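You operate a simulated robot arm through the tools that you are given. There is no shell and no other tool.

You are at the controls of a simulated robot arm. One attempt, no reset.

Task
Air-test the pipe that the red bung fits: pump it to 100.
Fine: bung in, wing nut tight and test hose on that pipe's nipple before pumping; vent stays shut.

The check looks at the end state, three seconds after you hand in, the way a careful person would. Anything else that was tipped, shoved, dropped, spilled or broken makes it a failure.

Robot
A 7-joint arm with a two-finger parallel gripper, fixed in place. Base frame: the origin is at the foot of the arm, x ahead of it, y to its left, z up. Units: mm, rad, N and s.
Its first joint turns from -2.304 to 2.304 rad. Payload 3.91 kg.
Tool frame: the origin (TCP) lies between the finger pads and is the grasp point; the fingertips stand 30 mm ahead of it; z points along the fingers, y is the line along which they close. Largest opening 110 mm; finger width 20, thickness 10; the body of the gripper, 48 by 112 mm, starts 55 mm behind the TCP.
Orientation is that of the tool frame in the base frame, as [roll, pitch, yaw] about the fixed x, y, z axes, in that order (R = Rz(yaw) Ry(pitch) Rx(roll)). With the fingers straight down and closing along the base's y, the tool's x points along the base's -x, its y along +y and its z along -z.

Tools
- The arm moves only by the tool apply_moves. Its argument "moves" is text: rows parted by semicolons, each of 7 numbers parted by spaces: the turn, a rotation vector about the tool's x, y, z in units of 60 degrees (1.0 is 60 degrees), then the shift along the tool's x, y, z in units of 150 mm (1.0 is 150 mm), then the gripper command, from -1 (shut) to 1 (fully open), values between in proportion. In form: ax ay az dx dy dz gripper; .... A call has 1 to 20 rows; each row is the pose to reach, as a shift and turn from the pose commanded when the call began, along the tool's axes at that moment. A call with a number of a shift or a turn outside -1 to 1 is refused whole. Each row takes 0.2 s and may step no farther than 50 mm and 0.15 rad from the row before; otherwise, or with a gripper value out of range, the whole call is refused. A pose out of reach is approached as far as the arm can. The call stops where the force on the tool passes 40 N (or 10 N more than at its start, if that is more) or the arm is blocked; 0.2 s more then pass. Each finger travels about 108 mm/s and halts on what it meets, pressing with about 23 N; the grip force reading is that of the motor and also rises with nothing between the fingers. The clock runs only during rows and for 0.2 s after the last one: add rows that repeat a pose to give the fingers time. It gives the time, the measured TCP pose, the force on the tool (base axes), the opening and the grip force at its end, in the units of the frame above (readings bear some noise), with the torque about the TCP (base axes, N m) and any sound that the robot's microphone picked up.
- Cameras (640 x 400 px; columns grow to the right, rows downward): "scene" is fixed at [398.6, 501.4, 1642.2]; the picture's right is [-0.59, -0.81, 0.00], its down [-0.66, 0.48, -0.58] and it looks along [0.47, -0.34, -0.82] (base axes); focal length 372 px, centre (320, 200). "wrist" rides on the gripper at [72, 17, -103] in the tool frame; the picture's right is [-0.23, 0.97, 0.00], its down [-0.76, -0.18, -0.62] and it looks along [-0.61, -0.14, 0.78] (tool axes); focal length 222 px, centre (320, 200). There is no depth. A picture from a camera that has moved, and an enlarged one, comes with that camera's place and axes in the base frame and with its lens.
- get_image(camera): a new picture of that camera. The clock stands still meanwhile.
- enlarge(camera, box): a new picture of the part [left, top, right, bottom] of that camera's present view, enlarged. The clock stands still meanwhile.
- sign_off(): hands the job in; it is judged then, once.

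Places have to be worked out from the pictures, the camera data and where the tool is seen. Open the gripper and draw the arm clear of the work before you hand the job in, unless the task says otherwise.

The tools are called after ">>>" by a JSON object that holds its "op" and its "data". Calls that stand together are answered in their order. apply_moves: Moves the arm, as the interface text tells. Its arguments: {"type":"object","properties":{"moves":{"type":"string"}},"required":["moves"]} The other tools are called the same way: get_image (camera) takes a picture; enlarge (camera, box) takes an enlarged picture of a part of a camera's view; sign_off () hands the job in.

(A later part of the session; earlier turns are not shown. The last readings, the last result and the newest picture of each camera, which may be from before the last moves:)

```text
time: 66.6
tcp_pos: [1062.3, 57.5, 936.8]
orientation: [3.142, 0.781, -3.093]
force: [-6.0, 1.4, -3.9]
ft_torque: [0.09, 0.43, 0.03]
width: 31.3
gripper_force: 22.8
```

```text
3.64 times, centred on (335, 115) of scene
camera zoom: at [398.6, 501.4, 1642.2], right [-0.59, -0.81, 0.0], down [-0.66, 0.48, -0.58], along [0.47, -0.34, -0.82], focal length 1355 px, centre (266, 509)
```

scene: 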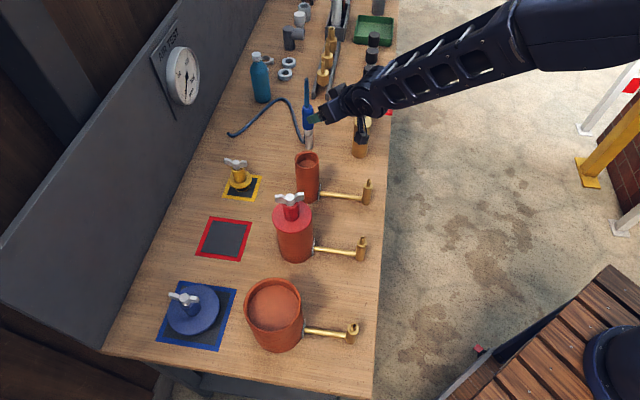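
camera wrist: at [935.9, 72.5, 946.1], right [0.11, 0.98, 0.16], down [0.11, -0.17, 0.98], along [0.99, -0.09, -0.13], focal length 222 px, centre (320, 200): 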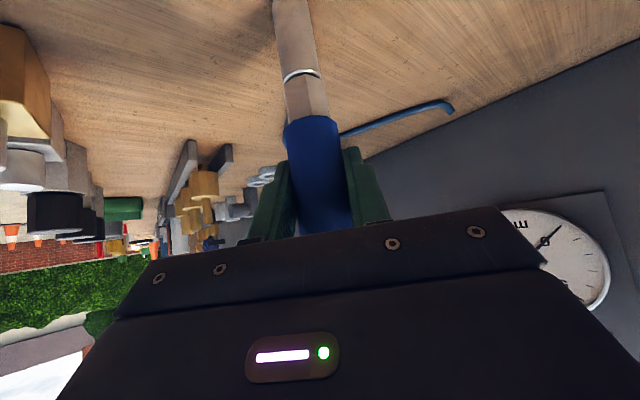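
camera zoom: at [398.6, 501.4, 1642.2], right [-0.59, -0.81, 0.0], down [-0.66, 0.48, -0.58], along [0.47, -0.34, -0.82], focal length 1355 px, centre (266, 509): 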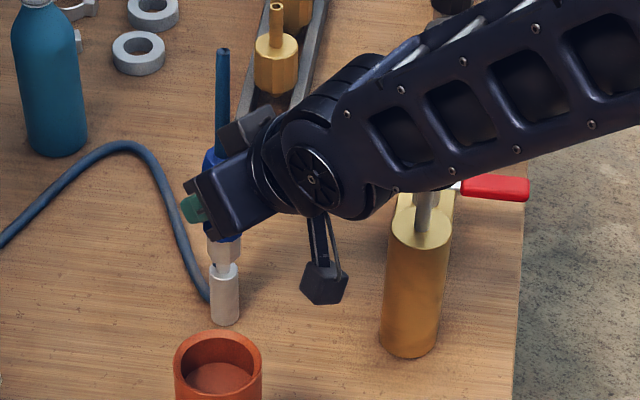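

The sleeve with its collar came off the silver peg — it's free. I lift further by 75 mm.

>>> {"op": "apply_moves", "data": {"moves": "0 0 0 -0.118 0 -0.118 -1; 0 0 0 -0.236 0 -0.236 -1; 0 0 0 -0.354 0 -0.354 -1; 0 0 0 -0.354 0 -0.354 -1"}}

>>> {"op": "get_image", "data": {"camera": "wrist"}}

>>> {"op": "enlarge", "data": {"camera": "scene", "box": [230, 50, 390, 170]}}

```text
time: 67.6
tcp_pos: [1062.7, 57.2, 1013.0]
orientation: [3.14, 0.784, -3.09]
force: [0.1, -0.1, -0.8]
ft_torque: [0.01, 0.0, -0.03]
width: 30.8
gripper_force: 22.8
```

```text
taken
camera wrist: at [936.4, 69.3, 1035.6], right [0.11, 0.98, 0.16], down [0.11, -0.17, 0.98], along [0.99, -0.09, -0.13], focal length 222 px, centre (320, 200)
```

wrist: 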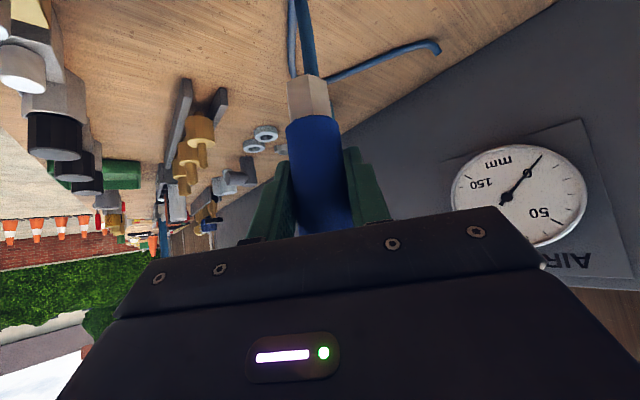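

```text
3.33 times, centred on (310, 110) of scene
camera zoom: at [398.6, 501.4, 1642.2], right [-0.59, -0.81, 0.0], down [-0.66, 0.48, -0.58], along [0.47, -0.34, -0.82], focal length 1242 px, centre (353, 500)
```

zoom: 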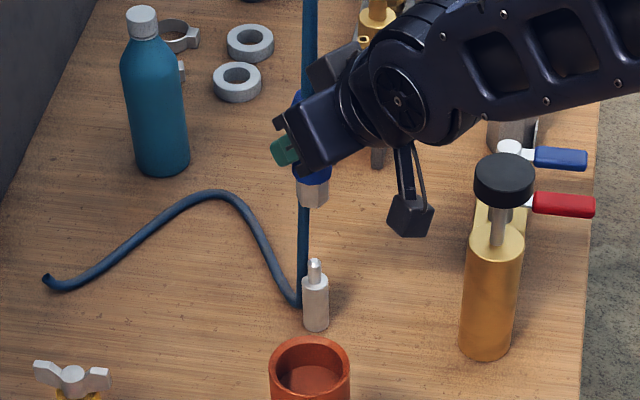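

The coupling is clear of the peg. I zoom in to measure where the collar's bottom is relative to the TCP and whether it hangs plumb.

>>> {"op": "enlarge", "data": {"camera": "wrist", "box": [250, 50, 390, 210]}}

>>> {"op": "enlarge", "data": {"camera": "scene", "box": [285, 60, 345, 140]}}

```text
2.50 times, centred on (320, 130) of wrist
camera zoom: at [936.4, 69.3, 1035.6], right [0.11, 0.98, 0.16], down [0.11, -0.17, 0.98], along [0.99, -0.09, -0.13], focal length 555 px, centre (320, 375)
```

zoom: 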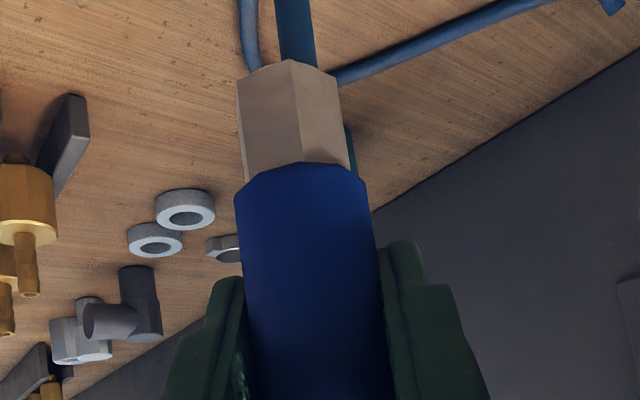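

```text
5.00 times, centred on (315, 100) of scene
camera zoom: at [398.6, 501.4, 1642.2], right [-0.59, -0.81, 0.0], down [-0.66, 0.48, -0.58], along [0.47, -0.34, -0.82], focal length 1863 px, centre (345, 700)
```

zoom: 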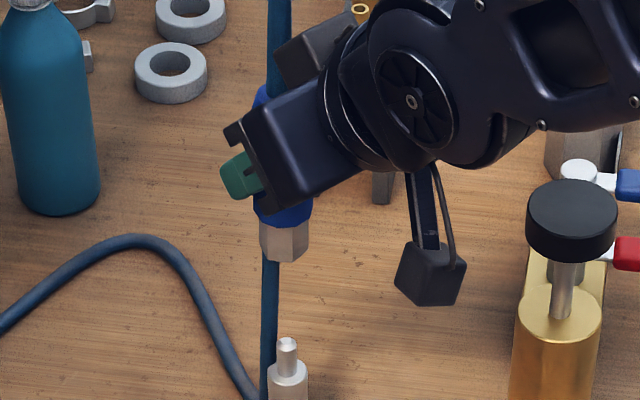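

Plumb and centred within ~1-2 mm. I carry it toward the red pipe's nipple in three legs at safe height.

>>> {"op": "apply_moves", "data": {"moves": "0 0 0 0.139 0.077 -0.155 -1; 0 0 0 0.279 0.154 -0.311 -1; 0 0 0 0.418 0.231 -0.466 -1; 0 0 0 0.557 0.308 -0.621 -1"}}

>>> {"op": "apply_moves", "data": {"moves": "0 0 0 0.139 0.077 -0.155 -1; 0 0 0 0.279 0.154 -0.311 -1; 0 0 0 0.418 0.231 -0.466 -1; 0 0 0 0.557 0.308 -0.621 -1"}}

>>> {"op": "get_image", "data": {"camera": "scene"}}

>>> {"op": "get_image", "data": {"camera": "wrist"}}

```text
time: 68.6
tcp_pos: [935.5, 97.1, 1020.0]
orientation: [-3.14, 0.781, -3.093]
force: [-0.7, -0.5, -1.3]
ft_torque: [0.02, 0.0, 0.0]
width: 30.8
gripper_force: 23.1
```

```text
time: 69.6
tcp_pos: [806.9, 137.2, 1026.6]
orientation: [3.14, 0.784, -3.092]
force: [0.9, -0.5, -0.9]
ft_torque: [0.04, 0.03, 0.0]
width: 30.8
gripper_force: 23.4
```

```text
taken
```

scene: 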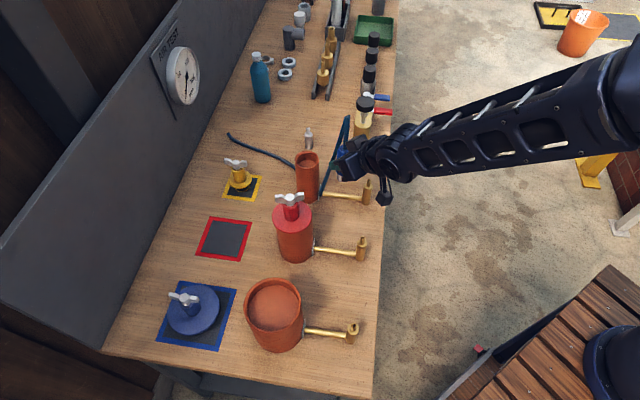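

```text
taken
camera wrist: at [681.5, 149.0, 1049.1], right [0.11, 0.98, 0.16], down [0.11, -0.17, 0.98], along [0.99, -0.09, -0.13], focal length 222 px, centre (320, 200)
```

wrist: 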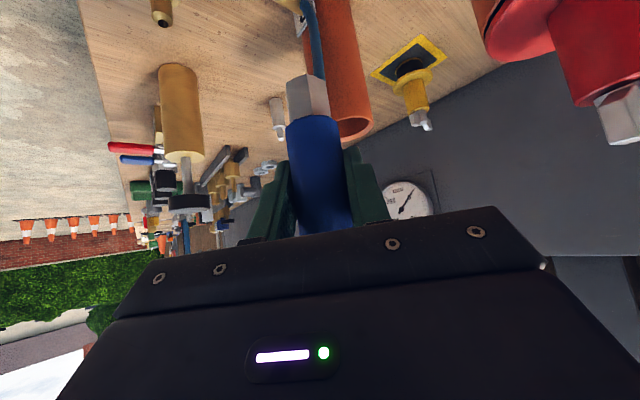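

I continue to above the red nipple (TCP ≈ (681,176.5,1010)).

>>> {"op": "apply_moves", "data": {"moves": "0 0 0 0.165 0.075 -0.127 -1; 0 0 0 0.329 0.151 -0.254 -1; 0 0 0 0.494 0.227 -0.38 -1; 0 0 0 0.658 0.302 -0.507 -1; 0 0 0 0.658 0.302 -0.507 -1"}}

>>> {"op": "get_image", "data": {"camera": "scene"}}

>>> {"op": "get_image", "data": {"camera": "wrist"}}

>>> {"op": "enlarge", "data": {"camera": "scene", "box": [330, 180, 400, 270]}}

```text
time: 70.8
tcp_pos: [683.0, 177.2, 1011.7]
orientation: [3.14, 0.782, -3.093]
force: [-0.4, -0.3, -1.8]
ft_torque: [0.01, 0.03, 0.04]
width: 30.8
gripper_force: 23.2
```

```text
taken
```

scene: 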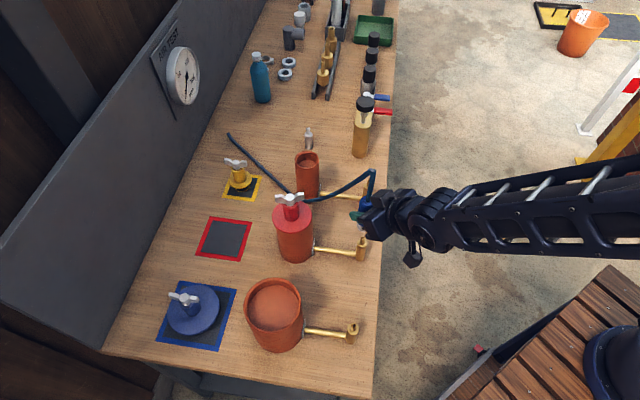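

```text
taken
camera wrist: at [557.0, 188.6, 1033.9], right [0.11, 0.98, 0.16], down [0.11, -0.17, 0.98], along [0.99, -0.09, -0.13], focal length 222 px, centre (320, 200)
```

wrist: 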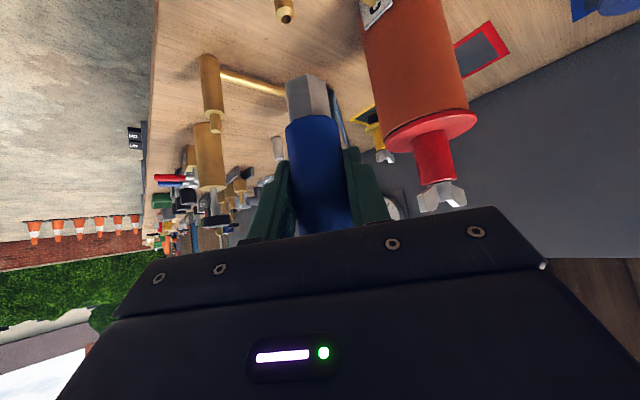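

```text
4.44 times, centred on (365, 225) of scene
camera zoom: at [398.6, 501.4, 1642.2], right [-0.59, -0.81, 0.0], down [-0.66, 0.48, -0.58], along [0.47, -0.34, -0.82], focal length 1656 px, centre (120, 89)
```

zoom: 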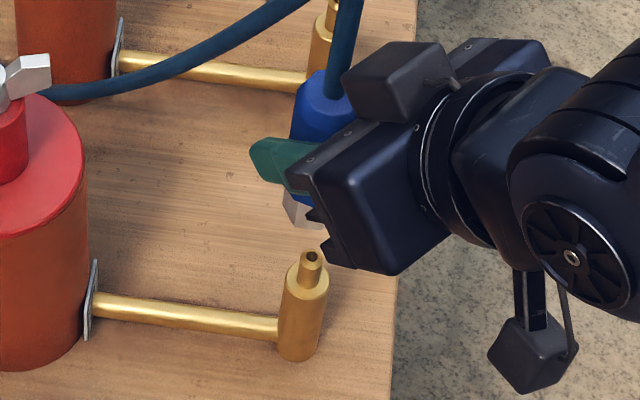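

I zoom in on both views to compare the collar with the nipple.

>>> {"op": "enlarge", "data": {"camera": "wrist", "box": [250, 0, 370, 140]}}

>>> {"op": "enlarge", "data": {"camera": "scene", "box": [350, 190, 390, 250]}}

```text
2.86 times, centred on (310, 70) of wrist
camera zoom: at [557.0, 188.6, 1033.9], right [0.11, 0.98, 0.16], down [0.11, -0.17, 0.98], along [0.99, -0.09, -0.13], focal length 635 px, centre (349, 571)
```

zoom: 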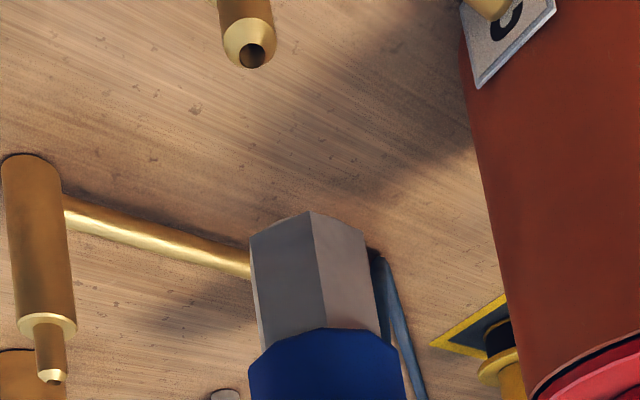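

```text
6.67 times, centred on (370, 220) of scene
camera zoom: at [398.6, 501.4, 1642.2], right [-0.59, -0.81, 0.0], down [-0.66, 0.48, -0.58], along [0.47, -0.34, -0.82], focal length 2484 px, centre (-13, 67)
```

zoom: 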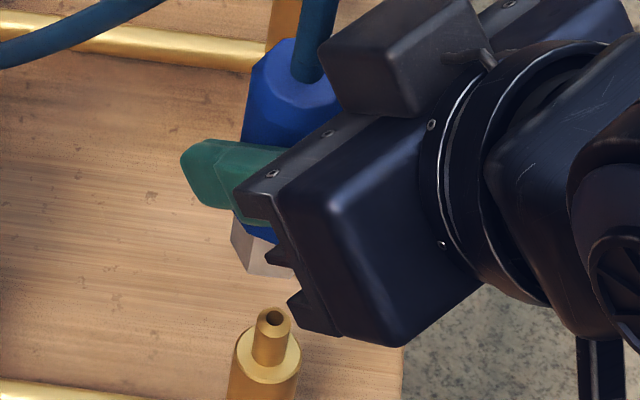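

The collar appears tilted ~2.7° (lower end toward +y), and the nipple lies ~4–7 mm toward -y of it. I correct the tilt by a small rotation about base x and shift -4 mm in y.

>>> {"op": "apply_moves", "data": {"moves": "0.017 0.001 -0.017 0 -0.014 0 -1; 0.0338 0.0023 -0.0337 0 -0.027 0 -1; 0.0338 0.0023 -0.0337 0 -0.027 0 -1"}}

>>> {"op": "enlarge", "data": {"camera": "wrist", "box": [250, 0, 370, 140]}}

>>> {"op": "enlarge", "data": {"camera": "scene", "box": [350, 190, 390, 250]}}

```text
time: 71.6
tcp_pos: [682.5, 173.1, 1011.5]
orientation: [-3.071, 0.78, -3.042]
force: [0.4, 0.2, -1.0]
ft_torque: [-0.01, 0.01, 0.01]
width: 30.3
gripper_force: 23.1
```

```text
2.86 times, centred on (310, 70) of wrist
camera zoom: at [557.0, 185.7, 1033.3], right [0.11, 0.99, 0.11], down [0.11, -0.12, 0.99], along [0.99, -0.1, -0.12], focal length 635 px, centre (349, 571)
```

zoom: 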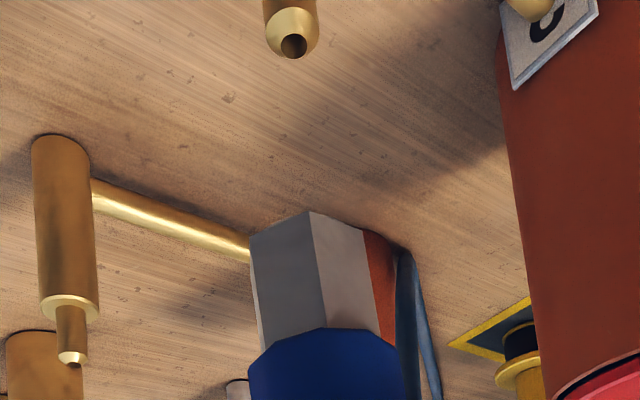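

```text
6.67 times, centred on (370, 220) of scene
camera zoom: at [398.6, 501.4, 1642.2], right [-0.59, -0.81, 0.0], down [-0.66, 0.48, -0.58], along [0.47, -0.34, -0.82], focal length 2484 px, centre (-13, 67)
```

zoom: 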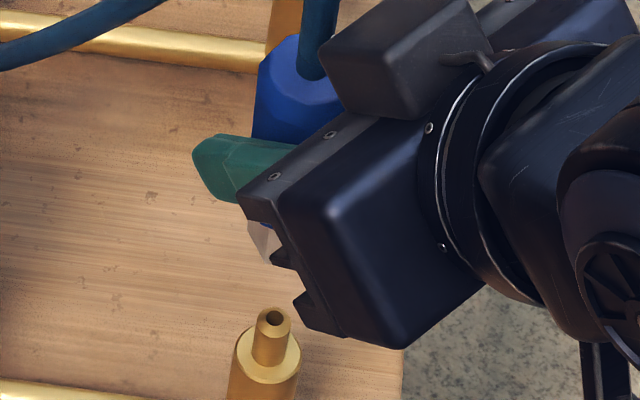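

Now plumb and nearly aligned (within ~1 mm laterally). I lower 25 mm to just above the nipple and re-check.

>>> {"op": "apply_moves", "data": {"moves": "0 0 0 0.058 0.007 0.059 -1; 0 0 0 0.117 0.0137 0.118 -1; 0 0 0 0.117 0.0137 0.118 -1"}}

>>> {"op": "enlarge", "data": {"camera": "wrist", "box": [250, 0, 370, 140]}}

>>> {"op": "enlarge", "data": {"camera": "scene", "box": [350, 200, 390, 260]}}

```text
time: 72.4
tcp_pos: [682.1, 174.8, 986.7]
orientation: [-3.071, 0.78, -3.042]
force: [-0.4, -0.4, -1.1]
ft_torque: [-0.03, -0.03, 0.03]
width: 30.6
gripper_force: 23.3
```

```text
2.86 times, centred on (310, 70) of wrist
camera zoom: at [556.5, 187.5, 1008.5], right [0.11, 0.99, 0.11], down [0.11, -0.12, 0.99], along [0.99, -0.1, -0.12], focal length 635 px, centre (349, 571)
```

zoom: 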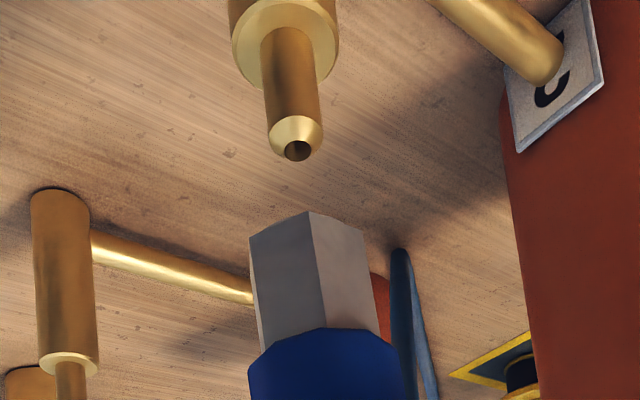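

```text
6.67 times, centred on (370, 230) of scene
camera zoom: at [398.6, 501.4, 1642.2], right [-0.59, -0.81, 0.0], down [-0.66, 0.48, -0.58], along [0.47, -0.34, -0.82], focal length 2484 px, centre (-13, 0)
```

zoom: 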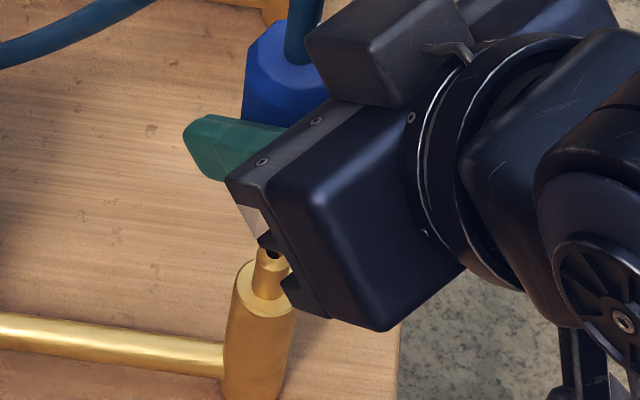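

The nipple tip and collar are close; I estimate the collar needs ~+2 mm x and -0.8 mm y. I shift and lower another 12 mm.

>>> {"op": "apply_moves", "data": {"moves": "0 0 0 -0.0095 -0.006 0.0095 -1; 0 0 0 0.019 -0.004 0.038 -1; 0 0 0 0.0472 -0.002 0.0661 -1; 0 0 0 0.0472 -0.002 0.0661 -1"}}

>>> {"op": "enlarge", "data": {"camera": "wrist", "box": [250, 0, 370, 140]}}

>>> {"op": "enlarge", "data": {"camera": "scene", "box": [350, 210, 390, 260]}}

```text
time: 73.4
tcp_pos: [683.7, 173.3, 974.1]
orientation: [-3.074, 0.781, -3.042]
force: [0.2, -0.6, -1.0]
ft_torque: [0.0, -0.01, -0.01]
width: 30.6
gripper_force: 23.2
```

```text
2.86 times, centred on (310, 70) of wrist
camera zoom: at [558.0, 186.4, 996.1], right [0.11, 0.99, 0.11], down [0.11, -0.12, 0.99], along [0.99, -0.1, -0.12], focal length 635 px, centre (349, 571)
```

zoom: 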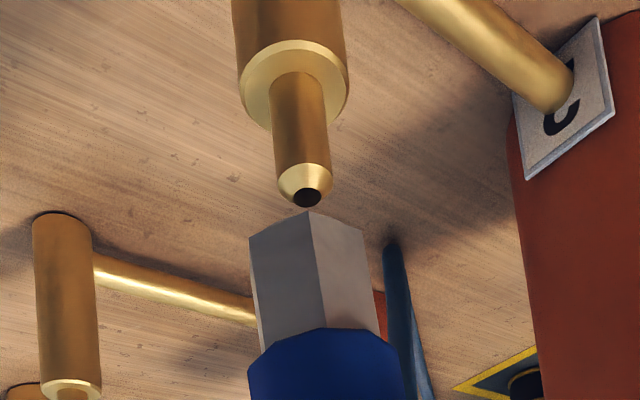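

```text
8.00 times, centred on (370, 235) of scene
camera zoom: at [398.6, 501.4, 1642.2], right [-0.59, -0.81, 0.0], down [-0.66, 0.48, -0.58], along [0.47, -0.34, -0.82], focal length 2980 px, centre (-80, -80)
```

zoom: 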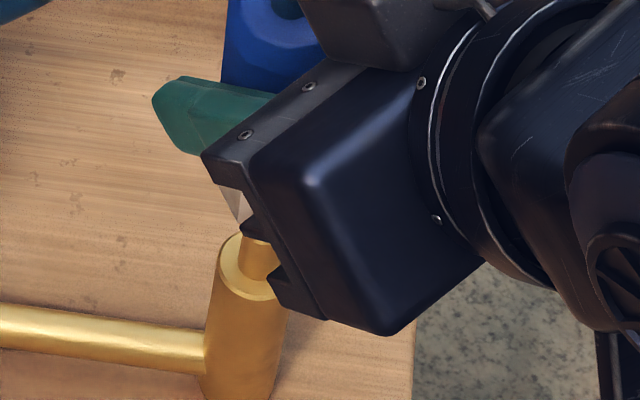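

Laterally aligned within ~0.6 mm, with a ~12 mm gap left. I lower 15 mm slowly and watch the force.

>>> {"op": "apply_moves", "data": {"moves": "0 0 0 0.014 0.0047 0.0142 -1; 0 0 0 0.028 0.0057 0.0284 -1; 0 0 0 0.042 0.0065 0.0425 -1; 0 0 0 0.056 0.0075 0.0567 -1; 0 0 0 0.07 0.0083 0.0709 -1"}}

>>> {"op": "enlarge", "data": {"camera": "wrist", "box": [250, 0, 370, 140]}}

```text
time: 74.6
tcp_pos: [683.6, 174.3, 960.8]
orientation: [-3.075, 0.785, -3.045]
force: [-1.1, 5.0, 32.6]
ft_torque: [0.43, 0.3, -0.02]
width: 31.0
gripper_force: 23.0
```

```text
2.86 times, centred on (310, 70) of wrist
camera zoom: at [558.5, 187.3, 981.9], right [0.11, 0.99, 0.11], down [0.11, -0.13, 0.99], along [0.99, -0.1, -0.12], focal length 635 px, centre (349, 571)
```

zoom: 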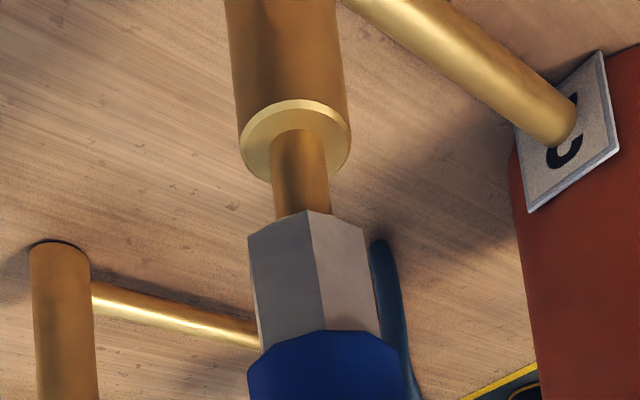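

Contact at ~33 N on the tip; the torque places the contact at about (-7,+4) mm from TCP, so the tip is toward -x,+y of the bore. I lift 4 mm, shift (-1.8,+1), and lower gently again.

>>> {"op": "apply_moves", "data": {"moves": "0 0 0 -0.0188 -0.0013 -0.0189 -1; 0 0 0 -0.0105 0.0058 -0.0274 -1; 0 0 0 -0.0105 0.0058 -0.0274 -1; 0 0 0 -0.003 0.0065 -0.018 -1; 0 0 0 0.0083 0.0072 -0.0085 -1; 0 0 0 0.0083 0.0072 -0.0085 -1"}}

>>> {"op": "enlarge", "data": {"camera": "wrist", "box": [250, 0, 370, 140]}}

```text
time: 76.0
tcp_pos: [681.9, 174.0, 958.4]
orientation: [-3.075, 0.779, -3.042]
force: [0.2, -0.7, 4.0]
ft_torque: [0.04, 0.06, 0.01]
width: 30.4
gripper_force: 23.0
```

```text
2.86 times, centred on (310, 70) of wrist
camera zoom: at [556.8, 187.4, 981.1], right [0.11, 0.99, 0.11], down [0.11, -0.12, 0.99], along [0.99, -0.1, -0.12], focal length 635 px, centre (349, 571)
```

zoom: 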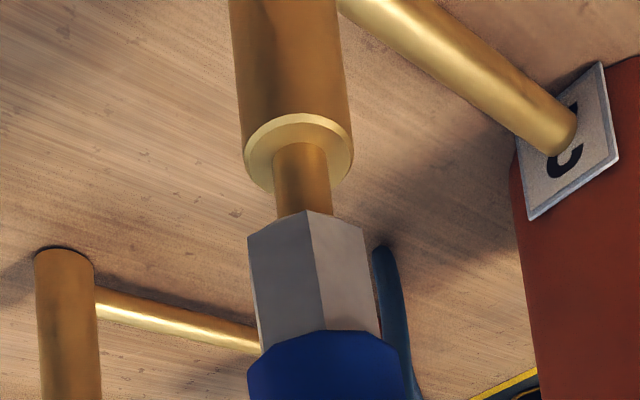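

Now only ~4 N at a lower height — the tip appears to be entering. I continue down 6 mm in small steps.

>>> {"op": "apply_moves", "data": {"moves": "0 0 0 0.0094 0.0007 0.0095 -1; 0 0 0 0.0188 0.0013 0.0189 -1; 0 0 0 0.0281 0.002 0.0284 -1; 0 0 0 0.0281 0.002 0.0284 -1"}}

>>> {"op": "enlarge", "data": {"camera": "wrist", "box": [250, 0, 370, 140]}}

```text
time: 77.0
tcp_pos: [682.0, 174.0, 952.4]
orientation: [-3.072, 0.779, -3.043]
force: [-1.3, 5.1, 1.1]
ft_torque: [0.26, 0.05, 0.02]
width: 30.8
gripper_force: 22.6
```

```text
2.86 times, centred on (310, 70) of wrist
camera zoom: at [556.3, 187.2, 974.9], right [0.11, 0.99, 0.11], down [0.11, -0.12, 0.99], along [0.99, -0.1, -0.12], focal length 635 px, centre (349, 571)
```

zoom: 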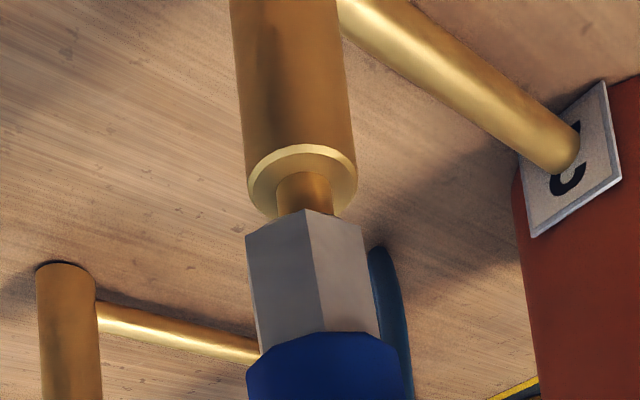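

The collar is sliding over the nipple. I continue down another 10 mm.

>>> {"op": "apply_moves", "data": {"moves": "0 0 0 0.0094 0.004 0.0095 -1; 0 0 0 0.0188 0.0046 0.0189 -1; 0 0 0 0.0281 0.0053 0.0284 -1; 0 0 0 0.0375 0.006 0.0378 -1; 0 0 0 0.0467 0.0067 0.0473 -1; 0 0 0 0.0467 0.0067 0.0473 -1"}}

>>> {"op": "enlarge", "data": {"camera": "wrist", "box": [250, 0, 370, 140]}}

```text
time: 78.4
tcp_pos: [682.3, 174.3, 944.4]
orientation: [-3.074, 0.781, -3.044]
force: [-5.5, 0.1, 24.9]
ft_torque: [0.0, 0.35, -0.06]
width: 30.6
gripper_force: 22.8
```

```text
2.86 times, centred on (310, 70) of wrist
camera zoom: at [556.6, 188.2, 965.7], right [0.11, 0.99, 0.11], down [0.11, -0.13, 0.99], along [0.99, -0.1, -0.12], focal length 635 px, centre (349, 571)
```

zoom: 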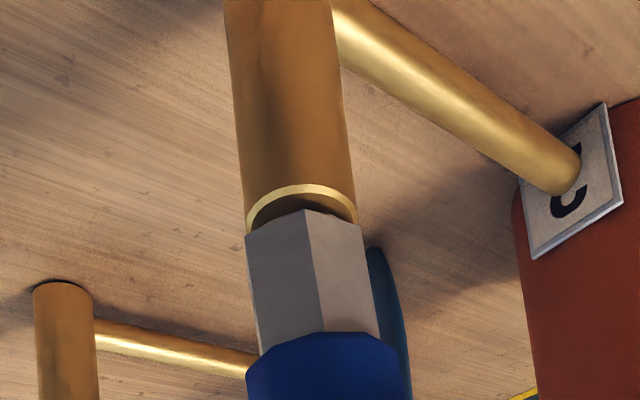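

It seems to have reached the shoulder (25 N). I press a little more to make sure it's fully home.

>>> {"op": "apply_moves", "data": {"moves": "0 0 0 0.0047 0.0003 0.0047 -1; 0 0 0 0.0094 0.0007 0.0095 -1; 0 0 0 0.0094 0.0007 0.0095 -1"}}

>>> {"op": "enlarge", "data": {"camera": "scene", "box": [330, 190, 400, 270]}}

```text
time: 79.2
tcp_pos: [681.8, 175.4, 940.6]
orientation: [-3.074, 0.783, -3.044]
force: [6.9, 5.4, 36.4]
ft_torque: [0.16, -0.26, -0.06]
width: 31.0
gripper_force: 23.5
```

```text
5.00 times, centred on (365, 230) of scene
camera zoom: at [398.6, 501.4, 1642.2], right [-0.59, -0.81, 0.0], down [-0.66, 0.48, -0.58], along [0.47, -0.34, -0.82], focal length 1863 px, centre (95, 50)
```

zoom: 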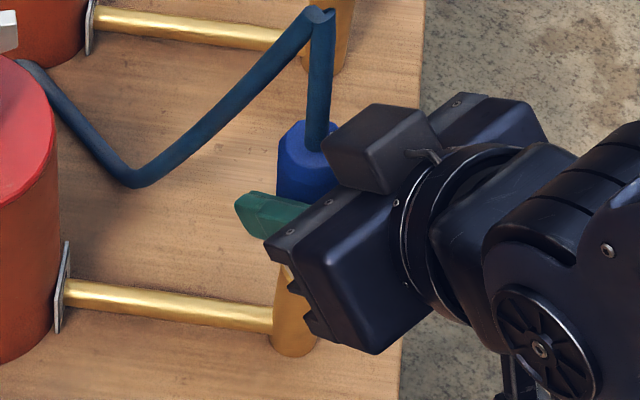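

It moved down another ~3.8 mm. I press a touch more and check if it bottoms out.

>>> {"op": "apply_moves", "data": {"moves": "0 0 0 0.0047 0.0003 0.0047 -1; 0 0 0 0.0094 0.0007 0.0095 -1; 0 0 0 0.0094 0.0007 0.0095 -1"}}

>>> {"op": "enlarge", "data": {"camera": "wrist", "box": [250, 0, 370, 140]}}

```text
time: 80.0
tcp_pos: [681.8, 175.9, 938.8]
orientation: [-3.074, 0.78, -3.042]
force: [2.0, 4.6, 36.1]
ft_torque: [0.09, -0.11, -0.09]
width: 30.6
gripper_force: 22.9
```

```text
2.86 times, centred on (310, 70) of wrist
camera zoom: at [556.3, 187.9, 960.8], right [0.11, 0.99, 0.11], down [0.11, -0.12, 0.99], along [0.99, -0.1, -0.12], focal length 635 px, centre (349, 571)
```

zoom: 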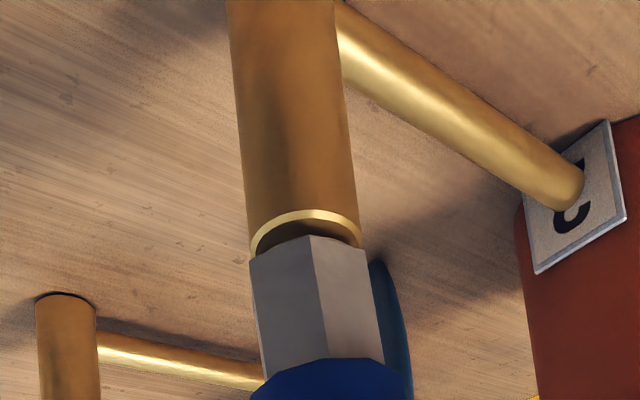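

The coupling has bottomed out on the shoulder (it's now slipping up in the fingers). I ease off 2 mm and open.

>>> {"op": "apply_moves", "data": {"moves": "0 0 0 -0.0094 -0.0007 -0.0095 -1; 0 0 0 -0.0094 -0.0007 -0.0095 -0.3; 0 0 0 -0.0094 -0.0007 -0.0095 0.2; 0 0 0 -0.0094 -0.0007 -0.0095 0.5; 0 0 0 -0.0094 -0.0007 -0.0095 0.5"}}

>>> {"op": "get_image", "data": {"camera": "wrist"}}

>>> {"op": "enlarge", "data": {"camera": "scene", "box": [330, 190, 400, 270]}}

```text
time: 81.2
tcp_pos: [682.6, 175.8, 941.2]
orientation: [-3.071, 0.779, -3.042]
force: [0.5, 0.0, -0.2]
ft_torque: [0.01, 0.0, 0.01]
width: 82.4
gripper_force: 0.0
```

```text
taken
camera wrist: at [556.8, 187.8, 962.7], right [0.11, 0.99, 0.11], down [0.11, -0.12, 0.99], along [0.99, -0.1, -0.12], focal length 222 px, centre (320, 200)
```

wrist: 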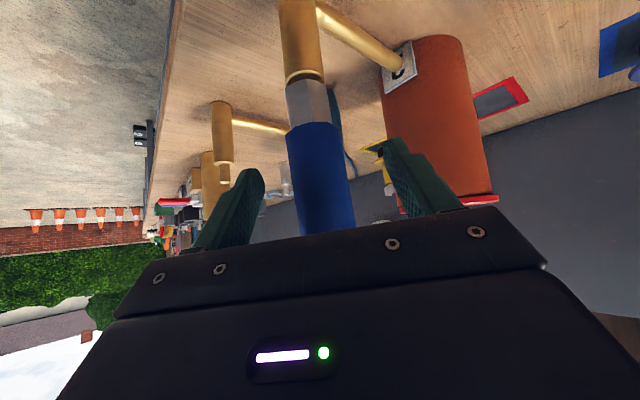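

```text
5.00 times, centred on (365, 230) of scene
camera zoom: at [398.6, 501.4, 1642.2], right [-0.59, -0.81, 0.0], down [-0.66, 0.48, -0.58], along [0.47, -0.34, -0.82], focal length 1863 px, centre (95, 50)
```

zoom: 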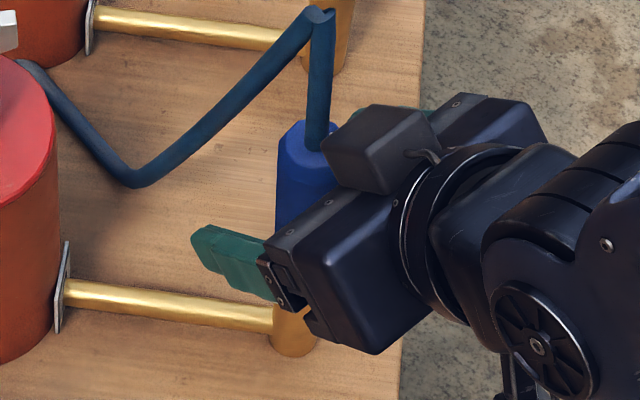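

The coupling stands on the nipple. I retreat along the tool axis and check.

>>> {"op": "apply_moves", "data": {"moves": "0 0 0 0 0 -0.15 0.5; 0 0 0 0 0 -0.4 0.5; 0 0 0 0 0 -0.7 0.5; 0 0 0 0 0 -1 0.5; 0 0 0 0 0 -1 0.5"}}

>>> {"op": "get_image", "data": {"camera": "scene"}}

>>> {"op": "enlarge", "data": {"camera": "scene", "box": [330, 160, 400, 270]}}

>>> {"op": "get_image", "data": {"camera": "wrist"}}

```text
time: 82.4
tcp_pos: [576.4, 174.1, 1045.9]
orientation: [-3.073, 0.779, -3.042]
force: [-0.3, -0.7, -0.9]
ft_torque: [-0.01, 0.01, -0.01]
width: 82.7
gripper_force: 0.1
```

```text
taken
```

scene: 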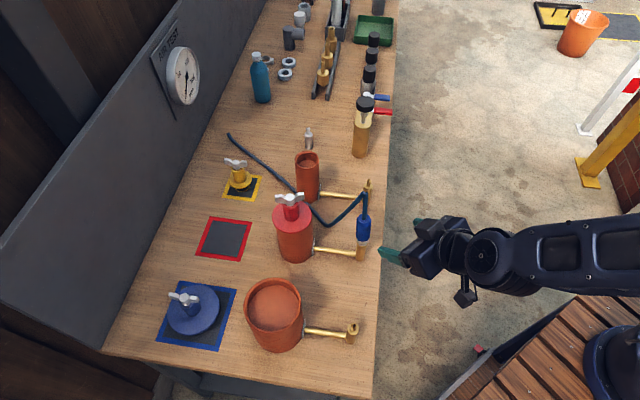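

```text
3.64 times, centred on (365, 215) of scene
camera zoom: at [398.6, 501.4, 1642.2], right [-0.59, -0.81, 0.0], down [-0.66, 0.48, -0.58], along [0.47, -0.34, -0.82], focal length 1355 px, centre (156, 146)
```

zoom: 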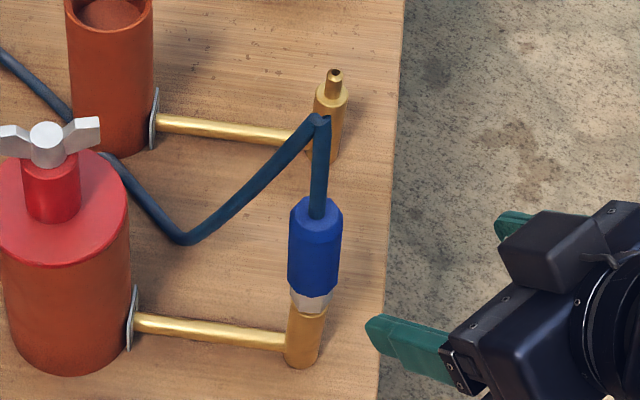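

```text
taken
camera wrist: at [451.1, 185.7, 1067.6], right [0.11, 0.99, 0.11], down [0.11, -0.12, 0.99], along [0.99, -0.1, -0.12], focal length 222 px, centre (320, 200)
```

wrist: 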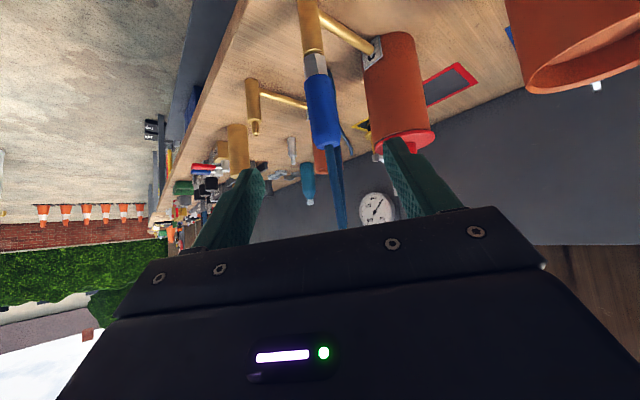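

The hose is seated on the red pipe's nipple and the bung is in place. Next is the pump: knob top ≈(951,-47,999). I rise, undo the small roll correction, and head there.

>>> {"op": "apply_moves", "data": {"moves": "-0.0338 -0.0024 0.0337 -0.164 -0.012 -0.166 0.3; -0.0338 -0.0024 0.0337 -0.328 -0.024 -0.331 0; -0.0338 -0.0024 0.0337 -0.492 -0.036 -0.497 -0.5; -0.0338 -0.0024 0.0337 -0.656 -0.047 -0.662 -1; -0.0338 -0.0024 0.0337 -0.656 -0.047 -0.662 -1"}}

>>> {"op": "apply_moves", "data": {"moves": "0 0.125 0 0 0 0 -1; 0 0.25 0 0 0 0 -1; 0 0.375 0 0 0 0 -1; 0 0.5 0 0 0 0 -1; 0 0.625 0 0 0 0 -1; 0 0.745 0 0 0 0 -1; 0 0.745 0 0 0 0 -1"}}

```text
time: 83.6
tcp_pos: [575.3, 174.8, 1185.9]
orientation: [3.14, 0.786, -3.09]
force: [0.7, -0.4, 0.7]
ft_torque: [0.0, -0.01, 0.02]
width: 0.0
gripper_force: 23.3
```

```text
time: 85.2
tcp_pos: [577.6, 173.9, 1187.0]
orientation: [3.14, 0.002, -3.089]
force: [0.4, 0.0, -0.2]
ft_torque: [0.02, 0.0, 0.02]
width: 0.0
gripper_force: 22.9
```

I traverse at height toward the pump in two legs.

>>> {"op": "apply_moves", "data": {"moves": "0 0 0 -0.225 -0.19 0 -1; 0 0 0 -0.45 -0.381 0 -1; 0 0 0 -0.675 -0.571 0 -1; 0 0 0 -0.9 -0.762 0 -1"}}

>>> {"op": "apply_moves", "data": {"moves": "0 0 0 -0.225 -0.17 0.06 -1; 0 0 0 -0.45 -0.34 0.13 -1; 0 0 0 -0.675 -0.5 0.19 -1; 0 0 0 -0.85 -0.68 0.25 -1; 0 0 0 -0.85 -0.68 0.25 -1"}}

>>> {"op": "get_image", "data": {"camera": "wrist"}}

>>> {"op": "enlarge", "data": {"camera": "scene", "box": [330, 60, 420, 170]}}

```text
time: 86.2
tcp_pos: [721.6, 56.1, 1191.1]
orientation: [3.141, 0.005, -3.09]
force: [-2.4, 2.1, 1.5]
ft_torque: [-0.19, -0.14, -0.01]
width: 0.0
gripper_force: 23.2
out of reach, approached as far as the arm can: row 3, 4
```

```text
time: 87.4
tcp_pos: [795.9, -18.9, 1171.1]
orientation: [3.14, 0.006, -3.093]
force: [-0.3, -1.0, -0.2]
ft_torque: [-0.01, 0.04, -0.01]
width: 0.0
gripper_force: 23.3
out of reach, approached as far as the arm can: row 1, 2, 3, 4, 5
```

```text
taken
camera wrist: at [720.9, -5.1, 1274.1], right [0.18, 0.98, 0.0], down [0.77, -0.14, 0.63], along [0.62, -0.11, -0.78], focal length 222 px, centre (320, 200)
```

wrist: 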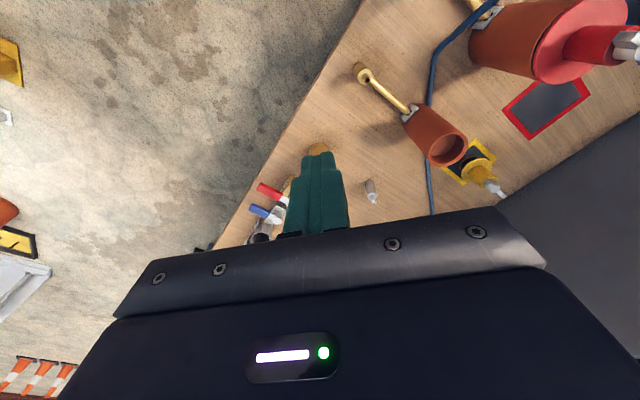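

```text
3.64 times, centred on (375, 115) of scene
camera zoom: at [398.6, 501.4, 1642.2], right [-0.59, -0.81, 0.0], down [-0.66, 0.48, -0.58], along [0.47, -0.34, -0.82], focal length 1355 px, centre (120, 509)
```

zoom: 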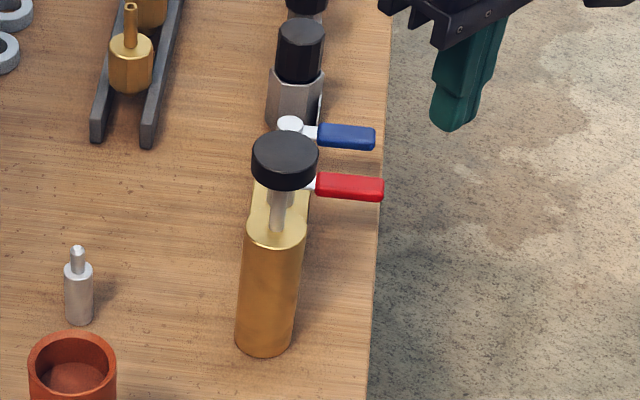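

The arm reports limits here at this height; I look at the whole arm configuration before continuing.

>>> {"op": "get_image", "data": {"camera": "scene"}}

>>> {"op": "apply_moves", "data": {"moves": "0 0 0 0 0 0.2 -1; 0 0 0 0 0 0.4 -1; 0 0 0 0 0 0.5 -1; 0 0 0 0 0 0.5 -1"}}

>>> {"op": "get_image", "data": {"camera": "scene"}}

```text
taken
```

scene: 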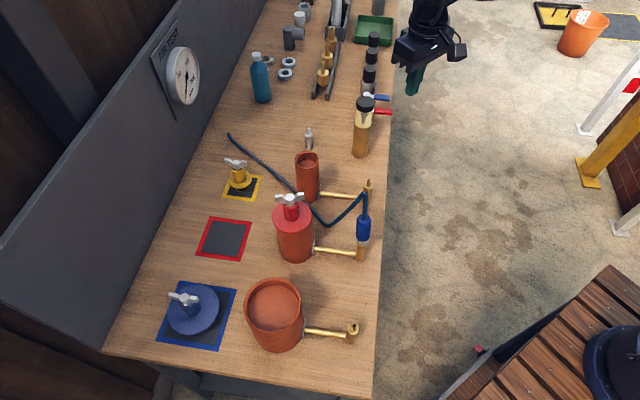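

```text
time: 88.4
tcp_pos: [799.0, -29.3, 1102.7]
orientation: [3.14, 0.005, -3.093]
force: [0.7, -0.1, 0.6]
ft_torque: [0.0, -0.01, -0.01]
width: 0.0
gripper_force: 23.2
out of reach, approached as far as the arm can: row 1, 2, 3, 4
```

```text
taken
```

scene: 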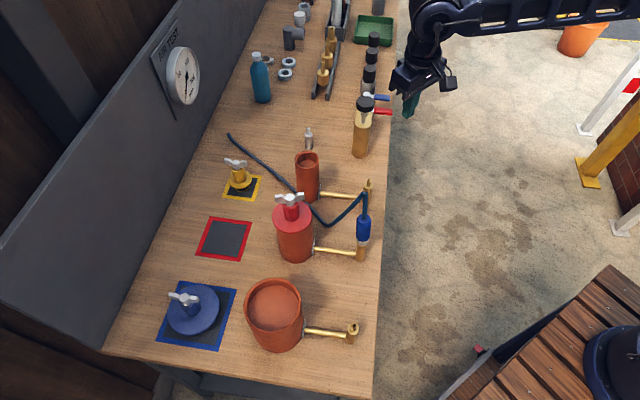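

I try tilting 25° outward, which should ease the reach.

>>> {"op": "apply_moves", "data": {"moves": "0 -0.1 0 0 0 0 -1; 0 -0.2 0 0 0 0 -1; 0 -0.3 0 0 0 0 -1; 0 -0.4167 0 0 0 0 -1; 0 -0.4167 0 0 0 0 -1; 0 -0.4167 0 0 0 0 -1"}}

>>> {"op": "get_image", "data": {"camera": "wrist"}}

>>> {"op": "get_image", "data": {"camera": "scene"}}

```text
time: 89.8
tcp_pos: [796.7, -29.2, 1102.4]
orientation: [3.14, 0.44, -3.091]
force: [-0.5, -0.5, 0.9]
ft_torque: [0.02, 0.04, 0.02]
width: 0.0
gripper_force: 23.2
```

```text
taken
camera wrist: at [685.6, -17.3, 1165.1], right [0.16, 0.98, 0.1], down [0.43, -0.16, 0.89], along [0.89, -0.1, -0.45], focal length 222 px, centre (320, 200)
```

wrist: 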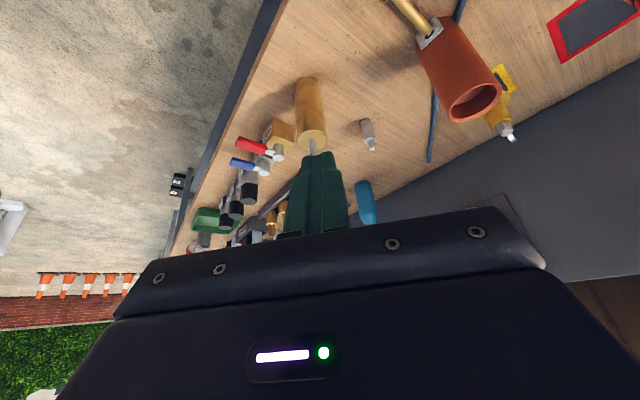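

```text
taken
```

scene: 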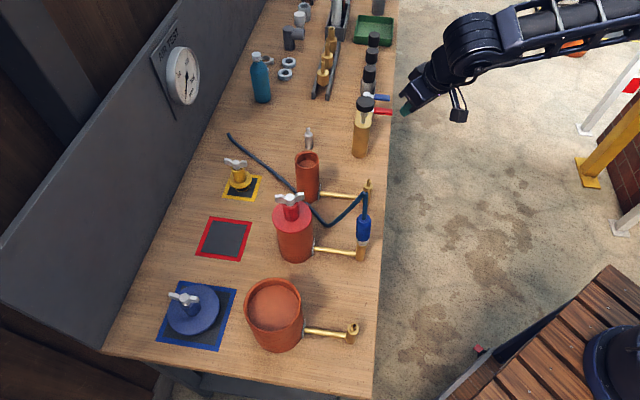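

Good, now the pose is reachable. I advance to a point short of and above the knob.

>>> {"op": "apply_moves", "data": {"moves": "0 0 0 -0.18 -0.051 0.151 -1; 0 0 0 -0.36 -0.103 0.301 -1; 0 0 0 -0.539 -0.154 0.452 -1; 0 0 0 -0.539 -0.154 0.452 -1"}}

>>> {"op": "get_image", "data": {"camera": "wrist"}}

>>> {"op": "enlarge", "data": {"camera": "scene", "box": [330, 60, 420, 170]}}

```text
time: 90.8
tcp_pos: [900.8, -49.3, 1074.8]
orientation: [3.14, 0.441, -3.091]
force: [0.5, -0.7, 0.4]
ft_torque: [0.0, 0.02, 0.03]
width: 0.0
gripper_force: 23.1
```

```text
taken
camera wrist: at [790.0, -35.8, 1137.8], right [0.16, 0.98, 0.1], down [0.43, -0.16, 0.89], along [0.89, -0.1, -0.45], focal length 222 px, centre (320, 200)
```

wrist: 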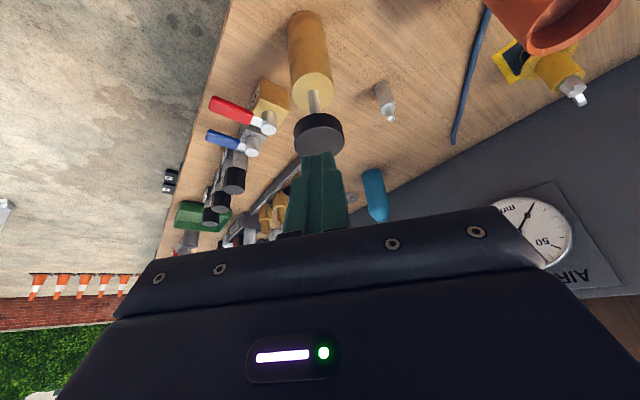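

```text
3.64 times, centred on (375, 115) of scene
camera zoom: at [398.6, 501.4, 1642.2], right [-0.59, -0.81, 0.0], down [-0.66, 0.48, -0.58], along [0.47, -0.34, -0.82], focal length 1355 px, centre (120, 509)
```

zoom: 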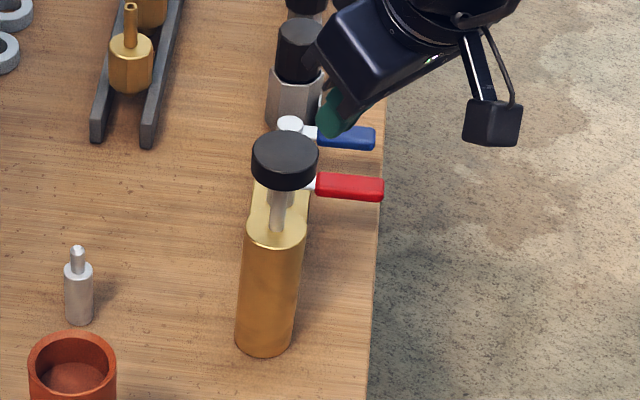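

Now the knob, valve levers, and gauge are visible; I zoom in on each.

>>> {"op": "enlarge", "data": {"camera": "wrist", "box": [190, 70, 360, 200]}}

>>> {"op": "enlarge", "data": {"camera": "wrist", "box": [490, 180, 600, 290]}}

>>> {"op": "enlarge", "data": {"camera": "scene", "box": [160, 40, 210, 110]}}

```text
3.08 times, centred on (275, 135) of wrist
camera zoom: at [790.0, -35.8, 1137.8], right [0.16, 0.98, 0.1], down [0.43, -0.16, 0.89], along [0.89, -0.1, -0.45], focal length 684 px, centre (458, 400)
```

zoom: 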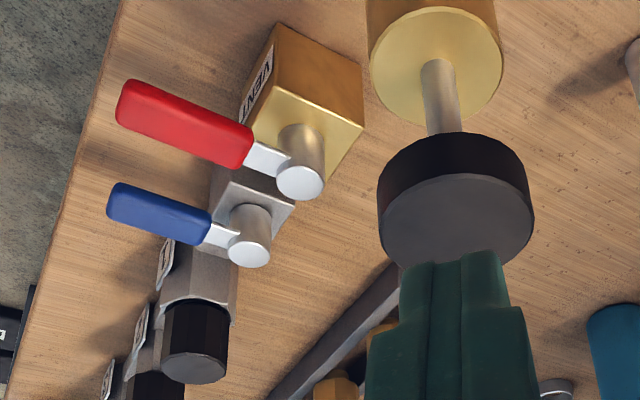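

```text
3.64 times, centred on (545, 235) of wrist
camera zoom: at [790.0, -35.8, 1137.8], right [0.16, 0.98, 0.1], down [0.43, -0.16, 0.89], along [0.89, -0.1, -0.45], focal length 808 px, centre (-498, 73)
```

zoom: 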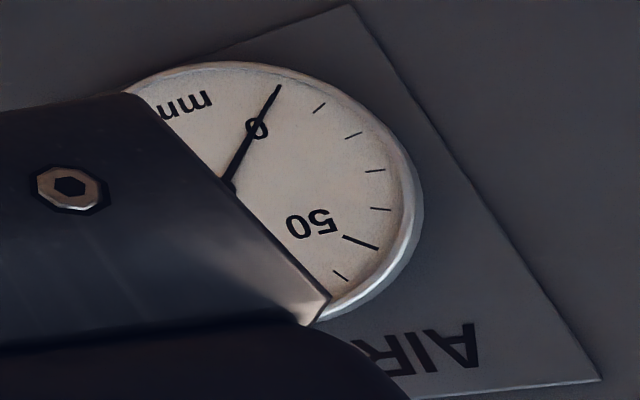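

```text
5.71 times, centred on (185, 75) of scene
camera zoom: at [398.6, 501.4, 1642.2], right [-0.59, -0.81, 0.0], down [-0.66, 0.48, -0.58], along [0.47, -0.34, -0.82], focal length 2129 px, centre (1091, 914)
```

zoom: 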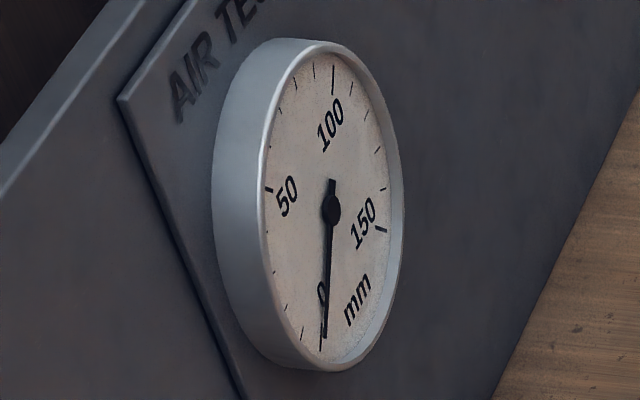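

The red lever's block is labelled VENT — I won't touch it. Knob centre ≈(949,-46.5), top z≈999. I move the closed fingertips just above the knob.

>>> {"op": "apply_moves", "data": {"moves": "0 0 0 -0.085 0.001 0.169 -1; 0 0 0 -0.169 0.003 0.338 -1; 0 0 0 -0.169 0.003 0.338 -1"}}

>>> {"op": "enlarge", "data": {"camera": "wrist", "box": [220, 40, 400, 220]}}

>>> {"op": "enlarge", "data": {"camera": "scene", "box": [330, 60, 420, 170]}}

```text
time: 91.6
tcp_pos: [918.3, -68.5, 1030.1]
orientation: [3.141, 0.44, -3.091]
force: [-0.1, -0.2, -0.5]
ft_torque: [-0.01, 0.02, -0.03]
width: 0.0
gripper_force: 22.8
out of reach, approached as far as the arm can: row 1, 2, 3
```

```text
2.22 times, centred on (310, 130) of wrist
camera zoom: at [807.7, -56.0, 1093.4], right [0.16, 0.98, 0.1], down [0.43, -0.16, 0.89], along [0.89, -0.1, -0.45], focal length 494 px, centre (342, 356)
```

zoom: 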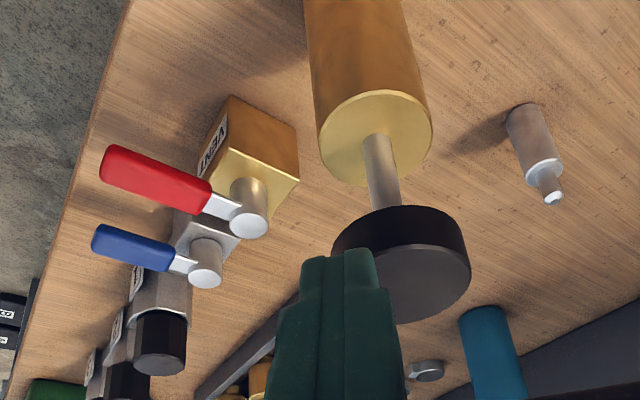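

```text
3.64 times, centred on (375, 115) of scene
camera zoom: at [398.6, 501.4, 1642.2], right [-0.59, -0.81, 0.0], down [-0.66, 0.48, -0.58], along [0.47, -0.34, -0.82], focal length 1355 px, centre (120, 509)
```

zoom: 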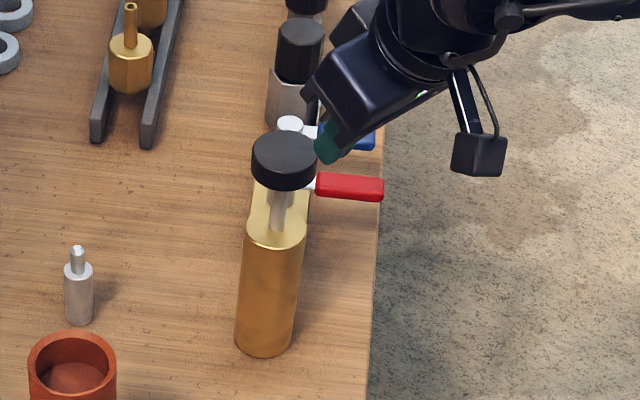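

The arm ran into a joint limit and drifted sideways, so I stop and back away from the knob along the tool axis.

>>> {"op": "apply_moves", "data": {"moves": "0 0 0 0 0 -0.2 -1; 0 0 0 0 0 -0.4 -1; 0 0 0 0 0 -0.65 -1; 0 0 0 0 0 -0.65 -1"}}

>>> {"op": "get_image", "data": {"camera": "scene"}}

```text
time: 92.6
tcp_pos: [874.9, -69.7, 1116.9]
orientation: [3.141, 0.439, -3.091]
force: [-0.1, 0.2, 0.1]
ft_torque: [0.01, 0.01, -0.01]
width: 0.0
gripper_force: 22.9
```

```text
taken
```

scene: 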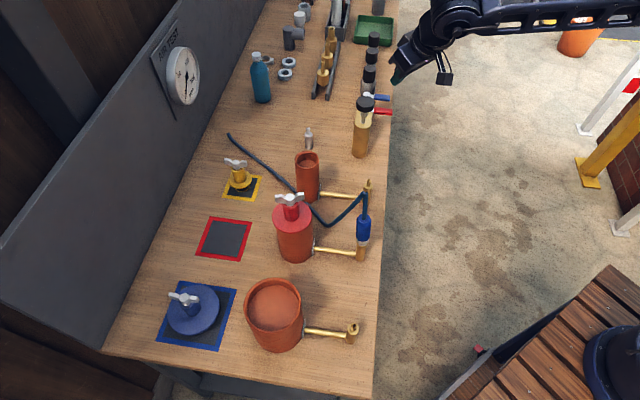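

The elbow is swung toward -y, so the wrist is bent sideways. I yaw the tool +37° about the vertical to line up with the forearm and relieve the joints.

>>> {"op": "apply_moves", "data": {"moves": "-0.053 0 -0.112 0 0 0 -1; -0.105 0 -0.223 0 0 0 -1; -0.158 0 -0.335 0 0 0 -1; -0.21 0 -0.446 0 0 0 -1; -0.263 0 -0.558 0 0 0 -1; -0.263 0 -0.558 0 0 0 -1"}}

>>> {"op": "get_image", "data": {"camera": "scene"}}

>>> {"op": "get_image", "data": {"camera": "wrist"}}

```text
time: 94.0
tcp_pos: [876.7, -69.0, 1118.4]
orientation: [3.14, 0.439, -2.446]
force: [-0.3, 0.7, 0.5]
ft_torque: [0.02, 0.01, 0.03]
width: 0.0
gripper_force: 23.1
```

```text
taken
```

scene: 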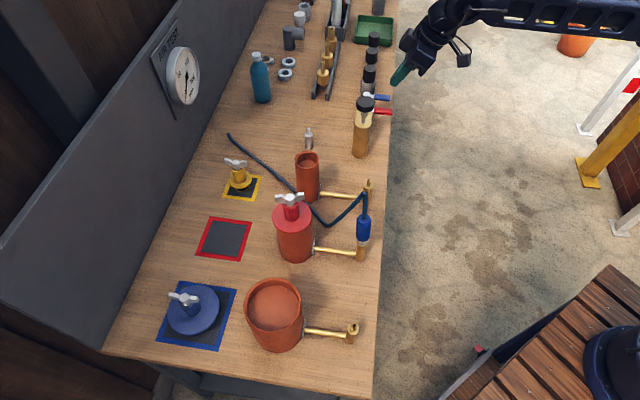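

```text
taken
camera wrist: at [780.6, -125.7, 1181.4], right [-0.47, 0.88, 0.1], down [0.44, 0.14, 0.89], along [0.77, 0.46, -0.45], focal length 222 px, centre (320, 200)
```

wrist: 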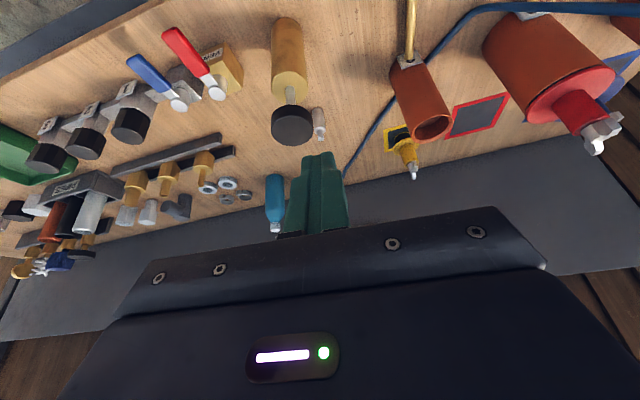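

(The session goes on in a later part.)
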